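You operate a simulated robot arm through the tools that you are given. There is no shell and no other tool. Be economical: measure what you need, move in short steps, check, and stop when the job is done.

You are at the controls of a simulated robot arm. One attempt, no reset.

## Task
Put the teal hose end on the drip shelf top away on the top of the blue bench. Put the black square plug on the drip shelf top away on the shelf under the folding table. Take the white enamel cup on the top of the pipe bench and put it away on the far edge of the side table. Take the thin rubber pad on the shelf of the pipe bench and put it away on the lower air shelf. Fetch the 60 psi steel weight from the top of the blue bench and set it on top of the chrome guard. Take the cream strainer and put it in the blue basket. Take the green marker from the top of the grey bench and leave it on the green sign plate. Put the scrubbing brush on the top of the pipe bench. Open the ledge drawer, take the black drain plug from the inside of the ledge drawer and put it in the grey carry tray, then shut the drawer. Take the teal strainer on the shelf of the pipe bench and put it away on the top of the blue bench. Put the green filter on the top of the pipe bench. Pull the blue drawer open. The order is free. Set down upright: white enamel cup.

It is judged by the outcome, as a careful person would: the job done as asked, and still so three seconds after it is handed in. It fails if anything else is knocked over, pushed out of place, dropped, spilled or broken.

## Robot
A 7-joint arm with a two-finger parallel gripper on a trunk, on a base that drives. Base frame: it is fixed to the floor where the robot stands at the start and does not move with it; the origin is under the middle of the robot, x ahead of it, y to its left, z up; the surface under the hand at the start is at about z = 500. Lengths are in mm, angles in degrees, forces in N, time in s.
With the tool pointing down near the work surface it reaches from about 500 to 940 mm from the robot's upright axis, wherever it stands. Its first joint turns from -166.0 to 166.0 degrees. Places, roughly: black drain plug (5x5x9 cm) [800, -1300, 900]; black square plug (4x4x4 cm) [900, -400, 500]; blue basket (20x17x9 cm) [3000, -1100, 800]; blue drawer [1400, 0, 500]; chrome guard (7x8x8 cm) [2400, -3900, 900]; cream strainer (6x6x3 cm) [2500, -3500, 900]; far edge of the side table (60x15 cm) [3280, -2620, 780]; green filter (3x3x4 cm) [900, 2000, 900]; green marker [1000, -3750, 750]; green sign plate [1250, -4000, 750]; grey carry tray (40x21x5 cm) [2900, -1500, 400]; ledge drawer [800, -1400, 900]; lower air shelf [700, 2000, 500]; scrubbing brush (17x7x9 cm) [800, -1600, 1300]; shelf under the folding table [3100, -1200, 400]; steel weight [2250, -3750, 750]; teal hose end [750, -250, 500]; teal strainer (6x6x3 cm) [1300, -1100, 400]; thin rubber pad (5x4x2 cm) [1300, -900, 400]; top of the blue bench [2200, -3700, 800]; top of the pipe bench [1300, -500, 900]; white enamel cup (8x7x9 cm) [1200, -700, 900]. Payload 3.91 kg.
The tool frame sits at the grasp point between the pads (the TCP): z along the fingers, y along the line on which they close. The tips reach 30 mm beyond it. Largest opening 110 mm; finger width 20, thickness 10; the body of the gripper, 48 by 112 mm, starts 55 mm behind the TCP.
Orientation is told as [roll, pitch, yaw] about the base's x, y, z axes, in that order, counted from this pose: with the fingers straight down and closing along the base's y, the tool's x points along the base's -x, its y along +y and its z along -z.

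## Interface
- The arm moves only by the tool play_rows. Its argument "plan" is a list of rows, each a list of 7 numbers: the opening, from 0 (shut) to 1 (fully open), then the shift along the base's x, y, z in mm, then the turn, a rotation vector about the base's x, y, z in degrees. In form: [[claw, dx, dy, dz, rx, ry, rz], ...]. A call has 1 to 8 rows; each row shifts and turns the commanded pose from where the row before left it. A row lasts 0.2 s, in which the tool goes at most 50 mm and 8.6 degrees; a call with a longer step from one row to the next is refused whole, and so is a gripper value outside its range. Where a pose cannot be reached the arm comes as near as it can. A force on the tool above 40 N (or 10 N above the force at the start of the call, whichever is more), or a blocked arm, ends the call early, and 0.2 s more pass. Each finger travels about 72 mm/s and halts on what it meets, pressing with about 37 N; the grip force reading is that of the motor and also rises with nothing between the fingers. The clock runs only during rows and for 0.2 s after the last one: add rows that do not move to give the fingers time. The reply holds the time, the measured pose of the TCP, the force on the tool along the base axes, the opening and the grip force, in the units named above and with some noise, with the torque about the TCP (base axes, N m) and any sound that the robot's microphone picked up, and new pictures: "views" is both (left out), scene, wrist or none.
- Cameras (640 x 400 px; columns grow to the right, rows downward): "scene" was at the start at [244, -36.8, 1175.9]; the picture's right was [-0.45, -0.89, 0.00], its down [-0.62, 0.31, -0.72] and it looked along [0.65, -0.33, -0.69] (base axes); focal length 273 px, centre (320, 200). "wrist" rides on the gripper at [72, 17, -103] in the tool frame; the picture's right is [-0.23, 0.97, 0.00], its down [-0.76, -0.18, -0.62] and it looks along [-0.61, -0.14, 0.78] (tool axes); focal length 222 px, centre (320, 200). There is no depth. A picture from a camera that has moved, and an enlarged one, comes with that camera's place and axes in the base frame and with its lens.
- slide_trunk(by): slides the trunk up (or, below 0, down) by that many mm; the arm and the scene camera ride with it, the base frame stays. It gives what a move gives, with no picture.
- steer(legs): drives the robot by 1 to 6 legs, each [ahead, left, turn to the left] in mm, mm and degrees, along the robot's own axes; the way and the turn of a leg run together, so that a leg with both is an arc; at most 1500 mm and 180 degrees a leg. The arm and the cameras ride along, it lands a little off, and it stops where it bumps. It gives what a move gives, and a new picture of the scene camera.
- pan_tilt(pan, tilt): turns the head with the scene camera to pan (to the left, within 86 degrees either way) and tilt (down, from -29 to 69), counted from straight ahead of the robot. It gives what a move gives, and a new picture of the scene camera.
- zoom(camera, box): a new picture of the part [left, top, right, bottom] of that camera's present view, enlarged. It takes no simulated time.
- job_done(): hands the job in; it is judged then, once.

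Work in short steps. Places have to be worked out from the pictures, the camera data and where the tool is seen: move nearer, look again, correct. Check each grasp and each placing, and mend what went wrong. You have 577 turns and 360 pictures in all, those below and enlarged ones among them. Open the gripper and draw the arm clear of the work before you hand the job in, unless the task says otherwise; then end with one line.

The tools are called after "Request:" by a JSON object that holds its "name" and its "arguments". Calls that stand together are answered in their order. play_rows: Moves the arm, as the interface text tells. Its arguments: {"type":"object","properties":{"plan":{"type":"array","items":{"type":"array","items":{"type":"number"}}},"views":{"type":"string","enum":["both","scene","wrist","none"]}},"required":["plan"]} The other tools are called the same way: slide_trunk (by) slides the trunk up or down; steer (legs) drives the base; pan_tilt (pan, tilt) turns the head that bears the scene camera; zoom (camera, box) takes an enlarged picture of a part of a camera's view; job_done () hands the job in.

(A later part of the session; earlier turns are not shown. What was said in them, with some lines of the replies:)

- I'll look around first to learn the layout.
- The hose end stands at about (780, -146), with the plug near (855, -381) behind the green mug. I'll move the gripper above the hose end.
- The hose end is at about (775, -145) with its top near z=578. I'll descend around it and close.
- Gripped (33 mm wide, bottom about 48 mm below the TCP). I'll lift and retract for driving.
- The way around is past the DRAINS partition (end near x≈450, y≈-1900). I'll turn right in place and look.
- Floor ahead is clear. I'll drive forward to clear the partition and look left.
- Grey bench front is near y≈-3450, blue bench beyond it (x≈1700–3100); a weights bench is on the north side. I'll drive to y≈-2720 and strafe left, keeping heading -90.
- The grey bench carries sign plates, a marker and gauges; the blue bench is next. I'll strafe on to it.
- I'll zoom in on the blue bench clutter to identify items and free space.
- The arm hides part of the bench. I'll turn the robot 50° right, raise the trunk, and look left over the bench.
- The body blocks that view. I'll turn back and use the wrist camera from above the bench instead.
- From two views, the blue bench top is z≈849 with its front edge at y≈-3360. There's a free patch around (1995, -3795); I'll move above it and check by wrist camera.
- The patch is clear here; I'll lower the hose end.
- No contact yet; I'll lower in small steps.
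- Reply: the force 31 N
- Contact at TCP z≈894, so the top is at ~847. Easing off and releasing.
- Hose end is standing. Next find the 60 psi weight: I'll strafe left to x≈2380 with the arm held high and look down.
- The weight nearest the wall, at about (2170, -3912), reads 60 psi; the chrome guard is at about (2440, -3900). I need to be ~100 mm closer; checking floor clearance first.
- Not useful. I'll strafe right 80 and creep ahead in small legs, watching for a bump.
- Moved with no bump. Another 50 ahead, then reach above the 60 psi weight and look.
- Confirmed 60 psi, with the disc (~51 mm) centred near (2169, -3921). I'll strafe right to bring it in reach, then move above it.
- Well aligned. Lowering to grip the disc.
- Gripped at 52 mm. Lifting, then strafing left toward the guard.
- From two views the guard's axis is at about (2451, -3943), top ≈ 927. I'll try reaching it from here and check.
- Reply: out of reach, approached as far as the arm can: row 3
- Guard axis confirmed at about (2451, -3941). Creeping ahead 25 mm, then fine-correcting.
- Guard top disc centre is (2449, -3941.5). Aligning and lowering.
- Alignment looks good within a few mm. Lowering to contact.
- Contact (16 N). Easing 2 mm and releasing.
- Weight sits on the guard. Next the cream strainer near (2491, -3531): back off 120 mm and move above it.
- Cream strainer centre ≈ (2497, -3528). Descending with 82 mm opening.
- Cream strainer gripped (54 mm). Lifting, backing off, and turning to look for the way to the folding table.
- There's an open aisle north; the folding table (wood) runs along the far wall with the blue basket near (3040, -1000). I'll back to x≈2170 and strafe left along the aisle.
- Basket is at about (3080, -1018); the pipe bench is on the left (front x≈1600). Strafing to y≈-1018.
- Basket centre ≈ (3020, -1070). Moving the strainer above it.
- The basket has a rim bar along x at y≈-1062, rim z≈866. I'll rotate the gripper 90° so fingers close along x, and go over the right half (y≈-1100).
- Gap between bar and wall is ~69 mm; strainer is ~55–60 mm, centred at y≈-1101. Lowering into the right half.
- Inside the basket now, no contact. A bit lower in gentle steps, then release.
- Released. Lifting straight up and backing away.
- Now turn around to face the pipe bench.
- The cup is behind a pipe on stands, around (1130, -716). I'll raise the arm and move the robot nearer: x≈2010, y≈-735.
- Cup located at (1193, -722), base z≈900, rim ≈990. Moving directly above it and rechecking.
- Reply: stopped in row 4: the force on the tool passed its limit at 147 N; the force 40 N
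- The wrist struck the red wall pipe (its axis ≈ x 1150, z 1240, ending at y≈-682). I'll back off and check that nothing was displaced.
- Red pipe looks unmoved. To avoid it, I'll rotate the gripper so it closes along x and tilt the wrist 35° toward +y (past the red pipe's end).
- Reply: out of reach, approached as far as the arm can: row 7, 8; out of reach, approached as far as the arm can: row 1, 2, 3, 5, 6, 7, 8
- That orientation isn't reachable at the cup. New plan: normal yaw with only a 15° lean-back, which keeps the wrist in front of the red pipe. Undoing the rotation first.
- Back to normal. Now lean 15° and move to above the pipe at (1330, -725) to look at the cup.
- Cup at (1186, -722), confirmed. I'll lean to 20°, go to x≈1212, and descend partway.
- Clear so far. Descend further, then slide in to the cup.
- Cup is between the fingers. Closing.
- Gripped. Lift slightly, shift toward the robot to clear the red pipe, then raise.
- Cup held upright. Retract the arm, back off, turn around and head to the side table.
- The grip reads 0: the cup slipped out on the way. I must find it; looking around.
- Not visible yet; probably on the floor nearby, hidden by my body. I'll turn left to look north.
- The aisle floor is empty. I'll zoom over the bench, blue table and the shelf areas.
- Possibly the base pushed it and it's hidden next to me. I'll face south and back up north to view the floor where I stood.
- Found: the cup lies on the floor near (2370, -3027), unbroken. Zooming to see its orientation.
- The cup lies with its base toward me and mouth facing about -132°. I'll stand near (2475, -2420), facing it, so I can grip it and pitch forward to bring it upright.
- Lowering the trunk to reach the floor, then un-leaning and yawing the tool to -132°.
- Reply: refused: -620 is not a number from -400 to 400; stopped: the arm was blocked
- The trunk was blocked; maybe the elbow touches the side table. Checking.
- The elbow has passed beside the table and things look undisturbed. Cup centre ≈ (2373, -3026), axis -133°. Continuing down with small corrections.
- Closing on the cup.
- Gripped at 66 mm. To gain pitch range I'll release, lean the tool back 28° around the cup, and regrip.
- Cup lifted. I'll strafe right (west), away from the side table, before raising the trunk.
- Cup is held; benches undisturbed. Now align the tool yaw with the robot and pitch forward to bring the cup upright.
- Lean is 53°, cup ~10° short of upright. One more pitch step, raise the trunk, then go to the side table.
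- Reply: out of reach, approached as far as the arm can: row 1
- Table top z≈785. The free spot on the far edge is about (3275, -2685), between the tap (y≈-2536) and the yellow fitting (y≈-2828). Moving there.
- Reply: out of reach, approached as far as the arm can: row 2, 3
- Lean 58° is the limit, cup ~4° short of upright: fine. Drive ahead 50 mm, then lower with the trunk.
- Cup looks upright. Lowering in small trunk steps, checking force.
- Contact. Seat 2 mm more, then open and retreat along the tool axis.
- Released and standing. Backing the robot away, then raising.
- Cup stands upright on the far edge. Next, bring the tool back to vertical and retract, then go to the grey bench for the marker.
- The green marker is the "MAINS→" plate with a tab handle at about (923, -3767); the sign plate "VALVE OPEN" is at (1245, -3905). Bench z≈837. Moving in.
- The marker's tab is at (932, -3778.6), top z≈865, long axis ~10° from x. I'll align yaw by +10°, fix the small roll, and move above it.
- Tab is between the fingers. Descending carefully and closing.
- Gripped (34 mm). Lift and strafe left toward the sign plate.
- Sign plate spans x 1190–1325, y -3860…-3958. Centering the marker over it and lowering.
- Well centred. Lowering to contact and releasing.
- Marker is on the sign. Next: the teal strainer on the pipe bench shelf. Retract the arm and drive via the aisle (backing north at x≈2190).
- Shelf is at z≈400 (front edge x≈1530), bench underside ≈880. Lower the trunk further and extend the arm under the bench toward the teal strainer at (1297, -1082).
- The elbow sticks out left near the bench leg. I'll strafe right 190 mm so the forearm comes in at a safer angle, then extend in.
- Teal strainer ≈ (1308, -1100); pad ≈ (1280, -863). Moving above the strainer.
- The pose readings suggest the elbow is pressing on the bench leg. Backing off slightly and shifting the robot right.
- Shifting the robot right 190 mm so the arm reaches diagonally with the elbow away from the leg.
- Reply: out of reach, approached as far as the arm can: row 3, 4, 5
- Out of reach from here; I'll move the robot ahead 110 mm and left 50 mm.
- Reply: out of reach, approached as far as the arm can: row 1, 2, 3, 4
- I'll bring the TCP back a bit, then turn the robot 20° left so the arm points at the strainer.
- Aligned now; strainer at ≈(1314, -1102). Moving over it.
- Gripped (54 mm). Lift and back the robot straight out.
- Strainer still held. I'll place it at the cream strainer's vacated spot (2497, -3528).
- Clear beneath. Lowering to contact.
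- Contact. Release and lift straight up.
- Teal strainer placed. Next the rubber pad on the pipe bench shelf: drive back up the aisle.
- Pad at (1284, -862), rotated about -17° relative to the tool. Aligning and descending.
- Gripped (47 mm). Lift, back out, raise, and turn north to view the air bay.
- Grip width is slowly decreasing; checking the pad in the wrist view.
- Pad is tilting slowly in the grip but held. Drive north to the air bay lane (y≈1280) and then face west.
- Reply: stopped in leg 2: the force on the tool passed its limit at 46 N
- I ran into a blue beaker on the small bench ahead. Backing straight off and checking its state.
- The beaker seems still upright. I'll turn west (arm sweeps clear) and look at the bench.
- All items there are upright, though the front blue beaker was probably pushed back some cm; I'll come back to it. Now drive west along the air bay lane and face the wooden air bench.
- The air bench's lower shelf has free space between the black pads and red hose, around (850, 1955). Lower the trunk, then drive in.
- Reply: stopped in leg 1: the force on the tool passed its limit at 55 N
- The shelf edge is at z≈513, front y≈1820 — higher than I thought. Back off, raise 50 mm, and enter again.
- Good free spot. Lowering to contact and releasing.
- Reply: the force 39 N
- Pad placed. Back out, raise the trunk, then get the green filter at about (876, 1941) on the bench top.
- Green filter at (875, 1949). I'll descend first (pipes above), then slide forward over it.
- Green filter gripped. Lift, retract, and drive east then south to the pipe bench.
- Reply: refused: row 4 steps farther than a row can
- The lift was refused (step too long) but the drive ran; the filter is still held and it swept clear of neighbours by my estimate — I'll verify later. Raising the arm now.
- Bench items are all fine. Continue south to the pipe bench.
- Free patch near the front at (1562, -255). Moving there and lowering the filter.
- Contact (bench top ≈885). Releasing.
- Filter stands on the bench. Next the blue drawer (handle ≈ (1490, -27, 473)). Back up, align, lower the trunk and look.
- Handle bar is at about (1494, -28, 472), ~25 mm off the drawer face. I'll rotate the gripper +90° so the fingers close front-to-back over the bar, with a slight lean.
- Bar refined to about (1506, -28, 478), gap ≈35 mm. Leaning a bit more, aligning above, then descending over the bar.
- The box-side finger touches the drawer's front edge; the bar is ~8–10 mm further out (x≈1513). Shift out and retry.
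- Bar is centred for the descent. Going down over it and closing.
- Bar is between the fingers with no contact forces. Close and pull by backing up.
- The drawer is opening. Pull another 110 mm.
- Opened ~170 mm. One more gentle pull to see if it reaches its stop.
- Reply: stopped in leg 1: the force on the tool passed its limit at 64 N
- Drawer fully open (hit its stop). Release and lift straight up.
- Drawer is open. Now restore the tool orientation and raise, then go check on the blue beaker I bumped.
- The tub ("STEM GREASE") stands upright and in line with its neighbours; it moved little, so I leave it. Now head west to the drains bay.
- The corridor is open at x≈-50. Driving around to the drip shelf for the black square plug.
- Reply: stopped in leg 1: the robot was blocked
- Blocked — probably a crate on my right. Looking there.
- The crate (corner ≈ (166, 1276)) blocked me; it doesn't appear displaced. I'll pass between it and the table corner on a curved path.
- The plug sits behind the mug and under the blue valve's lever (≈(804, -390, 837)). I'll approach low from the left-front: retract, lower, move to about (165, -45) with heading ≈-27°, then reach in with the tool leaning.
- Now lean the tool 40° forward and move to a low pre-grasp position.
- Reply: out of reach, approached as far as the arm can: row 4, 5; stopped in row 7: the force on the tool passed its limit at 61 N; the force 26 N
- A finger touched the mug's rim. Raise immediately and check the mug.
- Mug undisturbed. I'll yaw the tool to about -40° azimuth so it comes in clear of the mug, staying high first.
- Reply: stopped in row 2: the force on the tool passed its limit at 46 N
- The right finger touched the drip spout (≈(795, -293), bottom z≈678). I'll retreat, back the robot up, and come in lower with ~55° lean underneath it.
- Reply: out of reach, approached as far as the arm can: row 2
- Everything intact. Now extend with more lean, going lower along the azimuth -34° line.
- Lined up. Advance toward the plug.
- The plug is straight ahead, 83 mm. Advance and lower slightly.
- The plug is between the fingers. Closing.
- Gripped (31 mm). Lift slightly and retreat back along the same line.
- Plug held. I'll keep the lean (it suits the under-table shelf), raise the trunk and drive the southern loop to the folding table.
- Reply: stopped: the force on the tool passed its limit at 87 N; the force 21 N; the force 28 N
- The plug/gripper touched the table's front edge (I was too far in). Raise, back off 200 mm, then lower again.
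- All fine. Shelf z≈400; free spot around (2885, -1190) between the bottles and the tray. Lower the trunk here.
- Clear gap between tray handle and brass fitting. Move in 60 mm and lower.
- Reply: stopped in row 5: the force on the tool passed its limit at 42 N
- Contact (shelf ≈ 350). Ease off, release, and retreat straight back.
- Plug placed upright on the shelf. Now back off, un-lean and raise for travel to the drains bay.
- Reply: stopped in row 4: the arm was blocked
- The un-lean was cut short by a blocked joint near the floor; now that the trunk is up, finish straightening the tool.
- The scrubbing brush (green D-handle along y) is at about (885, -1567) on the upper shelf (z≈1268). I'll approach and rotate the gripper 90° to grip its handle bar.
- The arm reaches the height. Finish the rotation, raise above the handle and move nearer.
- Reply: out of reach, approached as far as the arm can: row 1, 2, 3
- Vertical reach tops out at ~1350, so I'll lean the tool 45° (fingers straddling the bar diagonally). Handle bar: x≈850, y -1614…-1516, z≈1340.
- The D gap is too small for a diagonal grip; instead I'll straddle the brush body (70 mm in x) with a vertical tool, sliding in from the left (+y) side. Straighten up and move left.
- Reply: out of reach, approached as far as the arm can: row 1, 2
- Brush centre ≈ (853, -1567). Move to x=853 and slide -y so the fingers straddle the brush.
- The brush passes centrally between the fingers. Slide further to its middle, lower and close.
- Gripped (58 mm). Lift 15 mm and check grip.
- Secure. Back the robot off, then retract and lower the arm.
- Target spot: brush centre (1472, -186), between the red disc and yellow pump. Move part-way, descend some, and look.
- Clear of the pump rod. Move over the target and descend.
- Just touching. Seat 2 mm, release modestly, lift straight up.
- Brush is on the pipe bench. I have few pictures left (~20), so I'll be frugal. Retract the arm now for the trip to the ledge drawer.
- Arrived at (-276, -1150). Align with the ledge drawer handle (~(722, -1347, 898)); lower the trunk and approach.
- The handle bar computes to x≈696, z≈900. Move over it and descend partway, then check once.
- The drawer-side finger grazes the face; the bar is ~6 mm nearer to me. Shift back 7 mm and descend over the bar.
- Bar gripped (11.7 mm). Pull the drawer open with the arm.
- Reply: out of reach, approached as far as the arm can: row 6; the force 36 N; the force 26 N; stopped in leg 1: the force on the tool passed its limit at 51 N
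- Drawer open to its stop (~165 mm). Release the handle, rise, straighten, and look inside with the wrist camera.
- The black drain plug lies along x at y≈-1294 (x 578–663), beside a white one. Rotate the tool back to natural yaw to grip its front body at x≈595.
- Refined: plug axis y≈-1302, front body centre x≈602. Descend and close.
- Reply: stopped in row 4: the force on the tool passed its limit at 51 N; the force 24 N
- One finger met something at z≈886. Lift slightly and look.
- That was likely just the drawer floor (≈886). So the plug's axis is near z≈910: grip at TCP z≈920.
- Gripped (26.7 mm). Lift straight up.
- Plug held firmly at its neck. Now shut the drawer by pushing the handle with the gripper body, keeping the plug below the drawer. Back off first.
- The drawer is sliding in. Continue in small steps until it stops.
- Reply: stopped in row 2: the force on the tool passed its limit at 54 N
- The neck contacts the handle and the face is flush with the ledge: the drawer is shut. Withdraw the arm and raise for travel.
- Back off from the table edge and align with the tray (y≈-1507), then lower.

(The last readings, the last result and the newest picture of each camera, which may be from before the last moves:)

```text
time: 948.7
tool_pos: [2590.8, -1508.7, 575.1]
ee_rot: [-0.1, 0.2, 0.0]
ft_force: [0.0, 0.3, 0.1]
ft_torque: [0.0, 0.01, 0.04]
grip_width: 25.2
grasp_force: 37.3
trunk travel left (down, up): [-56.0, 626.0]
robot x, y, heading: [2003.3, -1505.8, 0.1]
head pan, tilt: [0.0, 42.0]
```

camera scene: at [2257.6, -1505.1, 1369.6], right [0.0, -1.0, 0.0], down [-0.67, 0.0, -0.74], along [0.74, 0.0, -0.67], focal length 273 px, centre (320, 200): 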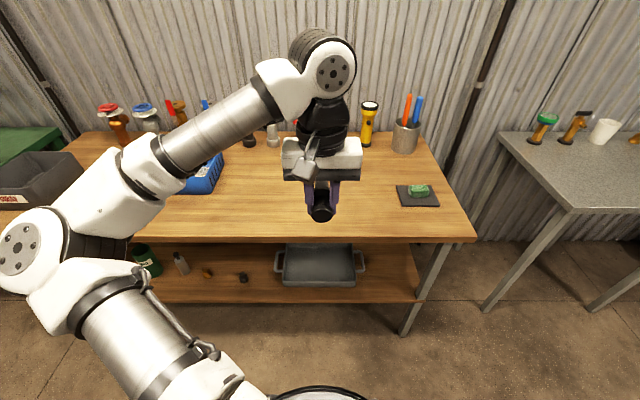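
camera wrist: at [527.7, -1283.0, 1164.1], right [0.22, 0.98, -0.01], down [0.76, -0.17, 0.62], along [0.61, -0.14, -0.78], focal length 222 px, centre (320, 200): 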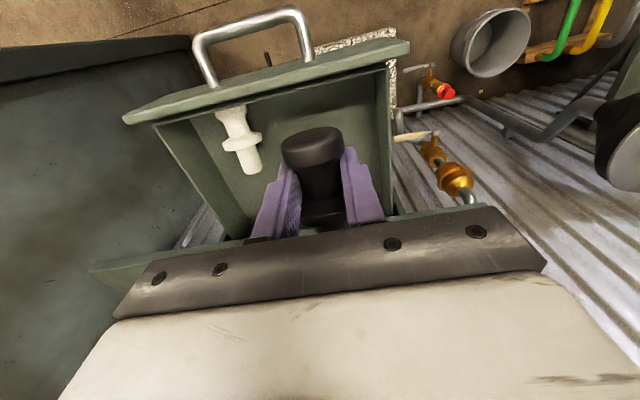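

Lower the arm to z≈452 here, then drive in under the table.

Request:
{"name": "play_rows", "arguments": {"plan": [[0, 0, 0, -40, 0, 0, 0], [0, 0, 0, -40, 0, 0, 0], [0, 0, 0, -40, 0, 0, 0], [0, 0, 0, 0, 0, 0, 0]], "views": "none"}}

```text
time: 949.7
tool_pos: [2591.1, -1506.6, 457.7]
ee_rot: [0.2, -0.2, -0.2]
ft_force: [0.7, -0.1, -0.1]
ft_torque: [-0.01, 0.02, 0.0]
grip_width: 25.2
grasp_force: 37.2
trunk travel left (down, up): [-56.0, 626.0]
robot x, y, heading: [2003.9, -1505.0, 0.1]
head pan, tilt: [0.0, 42.0]
```

Request:
{"name": "steer", "arguments": {"legs": [[220, 0, 0]]}}

Request:
{"name": "play_rows", "arguments": {"plan": [[0, 35, 0, 0, 0, 0, 0], [0, 35, 0, 0, 0, 0, 0], [0, 35, 0, 0, 0, 0, 0], [0, 0, 0, 0, 0, 0, 0]], "views": "wrist"}}

```text
time: 951.4
tool_pos: [2806.1, -1505.9, 457.2]
ee_rot: [0.2, -0.3, -0.2]
ft_force: [0.1, -0.8, 0.6]
ft_torque: [0.01, -0.01, 0.0]
grip_width: 25.1
grasp_force: 36.6
trunk travel left (down, up): [-56.0, 626.0]
robot x, y, heading: [2221.7, -1508.6, -0.1]
head pan, tilt: [0.0, 42.0]
camera scene: at [2469.4, -1505.3, 873.4], right [0.0, -1.0, 0.0], down [-0.66, 0.0, -0.75], along [0.75, 0.0, -0.66], focal length 273 px, centre (320, 200)
```

scene: 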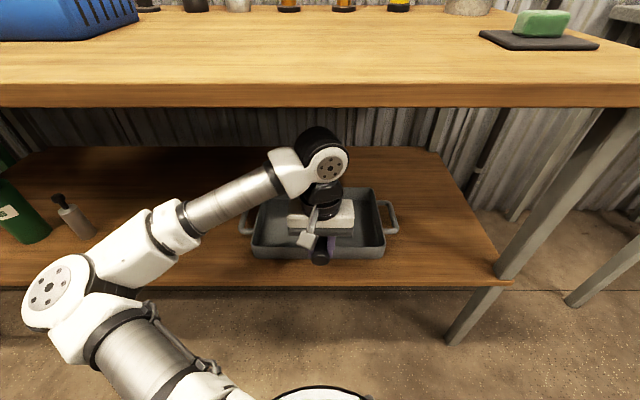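

```text
time: 952.4
tool_pos: [2913.7, -1505.9, 458.5]
ee_rot: [0.6, -0.5, 0.1]
ft_force: [-1.1, 0.1, -0.5]
ft_torque: [-0.02, -0.02, -0.03]
grip_width: 25.0
grasp_force: 37.1
trunk travel left (down, up): [-56.0, 626.0]
robot x, y, heading: [2222.5, -1507.1, -0.2]
head pan, tilt: [0.0, 42.0]
camera wrist: at [2839.9, -1490.4, 562.5], right [0.23, 0.97, 0.01], down [0.76, -0.18, 0.63], along [0.61, -0.13, -0.78], focal length 222 px, centre (320, 200)
```

wrist: 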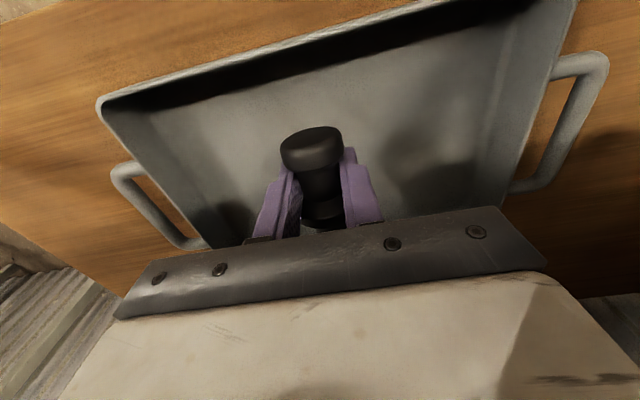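

The plug is over the tray. Lower to contact.

Request:
{"name": "play_rows", "arguments": {"plan": [[0, 0, 0, -25, 0, 0, 0], [0, 0, 0, -15, 0, 0, 0], [0, 0, 0, -8, 0, 0, 0], [0, 0, 0, -5, 0, 0, 0], [0, 0, 0, -5, 0, 0, 0], [0, 0, 0, 0, 0, 0, 0]], "views": "none"}}

```text
time: 953.8
tool_pos: [2912.8, -1506.6, 398.6]
ee_rot: [0.1, -0.1, -0.2]
ft_force: [-0.2, 0.2, -0.6]
ft_torque: [-0.02, -0.01, -0.01]
grip_width: 25.2
grasp_force: 37.7
trunk travel left (down, up): [-56.0, 626.0]
robot x, y, heading: [2218.2, -1506.1, 0.0]
head pan, tilt: [0.0, 42.0]
```

Request:
{"name": "play_rows", "arguments": {"plan": [[0, 0, 0, -4, 0, 0, 0], [0, 0, 0, -4, 0, 0, 0], [0, 0, 0, -3, 0, 0, 0], [0, 0, 0, -3, 0, 0, 0], [0, 0, 0, 0, 0, 0, 0]], "views": "none"}}

```text
time: 954.3
tool_pos: [2912.2, -1506.9, 399.4]
ee_rot: [0.1, -0.6, -0.2]
ft_force: [-0.2, -0.9, 2.4]
ft_torque: [0.0, -0.03, -0.02]
grip_width: 25.1
grasp_force: 37.4
trunk travel left (down, up): [-56.0, 626.0]
robot x, y, heading: [2223.5, -1507.5, 0.0]
head pan, tilt: [0.0, 42.0]
stopped in row 2: the force on the tool passed its limit at 45 N (the readings are from after the stop); the commanded pose is now the measured one
```

Touching the tray floor. Release and lift.

Request:
{"name": "play_rows", "arguments": {"plan": [[0.3, 0, 0, 0, 0, 0, 0], [0.5, 0, 0, 0, 0, 0, 0], [0.5, 0, 0, 0, 0, 0, 0], [0.5, 0, 0, 30, 0, 0, 0], [0.5, 0, 0, 30, 0, 0, 0], [0.5, 0, 0, 0, 0, 0, 0]], "views": "wrist"}}

```text
time: 955.7
tool_pos: [2912.6, -1505.5, 462.1]
ee_rot: [0.4, -0.7, -0.1]
ft_force: [0.8, 0.6, -0.4]
ft_torque: [0.01, 0.01, -0.01]
grip_width: 54.9
grasp_force: 0.0
trunk travel left (down, up): [-56.0, 626.0]
robot x, y, heading: [2218.0, -1506.9, -0.1]
head pan, tilt: [0.0, 42.0]
camera wrist: at [2838.3, -1490.0, 563.9], right [0.23, 0.97, 0.01], down [0.75, -0.18, 0.63], along [0.62, -0.14, -0.78], focal length 222 px, centre (320, 200)
```

wrist: 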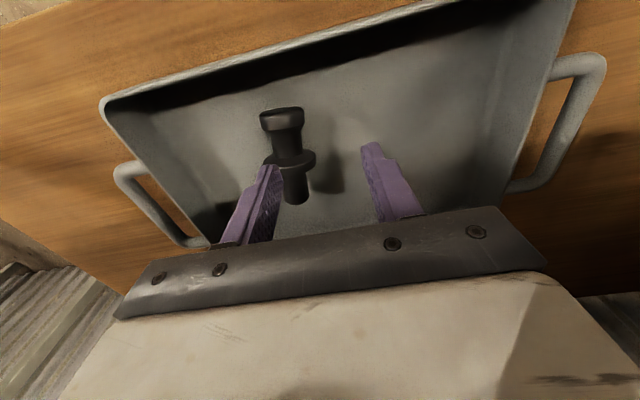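

The drain plug lies in the carry tray. Withdraw the arm from under the table and back off.

Request:
{"name": "play_rows", "arguments": {"plan": [[0.5, -35, 0, 5, 0, 0, 0], [0.5, -35, 0, 0, 0, 0, 0], [0.5, -35, 0, 0, 0, 0, 0]], "views": "none"}}

Request:
{"name": "steer", "arguments": {"legs": [[-230, 0, 0]]}}

```text
time: 956.5
tool_pos: [2808.7, -1505.4, 460.4]
ee_rot: [-0.1, -0.5, -0.4]
ft_force: [0.7, -1.1, 0.7]
ft_torque: [-0.01, 0.02, 0.02]
grip_width: 55.1
grasp_force: 0.0
trunk travel left (down, up): [-56.0, 626.0]
robot x, y, heading: [2221.2, -1504.6, -0.3]
head pan, tilt: [0.0, 42.0]
```

```text
time: 958.2
tool_pos: [2584.4, -1505.4, 460.5]
ee_rot: [-0.1, -0.5, -0.1]
ft_force: [-0.3, 0.8, -0.7]
ft_torque: [-0.03, -0.03, -0.01]
grip_width: 55.0
grasp_force: 0.0
trunk travel left (down, up): [-56.0, 626.0]
robot x, y, heading: [1996.7, -1506.3, 0.0]
head pan, tilt: [0.0, 42.0]
camera scene: at [2244.3, -1504.0, 873.3], right [0.0, -1.0, 0.0], down [-0.66, 0.0, -0.75], along [0.75, 0.0, -0.66], focal length 273 px, centre (320, 200)
```

scene: 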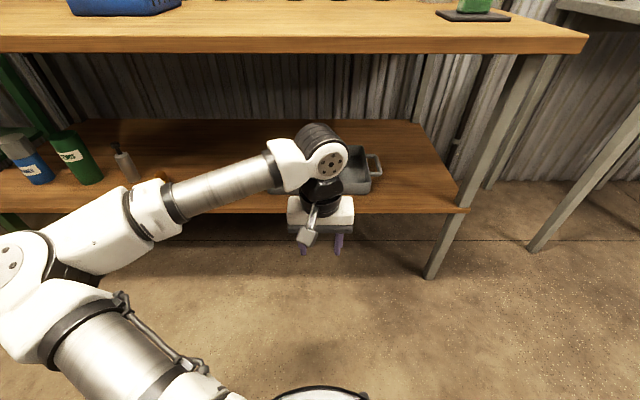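

The gripper is open and the arm is clear of the work, so I open it fully and hand the job in.

Request:
{"name": "play_rows", "arguments": {"plan": [[1, 0, 0, 0, 0, 0, 0], [1, 0, 0, 0, 0, 0, 0]], "views": "none"}}

Request:
{"name": "job_done", "arguments": {}}

```text
time: 958.8
tool_pos: [2585.0, -1505.6, 461.6]
ee_rot: [0.0, -0.6, -0.3]
ft_force: [-0.4, 0.7, -0.5]
ft_torque: [-0.02, 0.01, -0.04]
grip_width: 110.2
grasp_force: 0.0
trunk travel left (down, up): [-56.0, 626.0]
robot x, y, heading: [1999.2, -1504.2, -0.3]
head pan, tilt: [0.0, 42.0]
```

```text
The job is handed in.
```

I handed the job in with all twelve tasks carried out, but not cleanly: I dropped the white cup once and later stood it upright on the far edge of the side table, I bumped a grease tub in the air bay hard enough that it may have shifted slightly, and I knocked several fixtures without seeing any damage.
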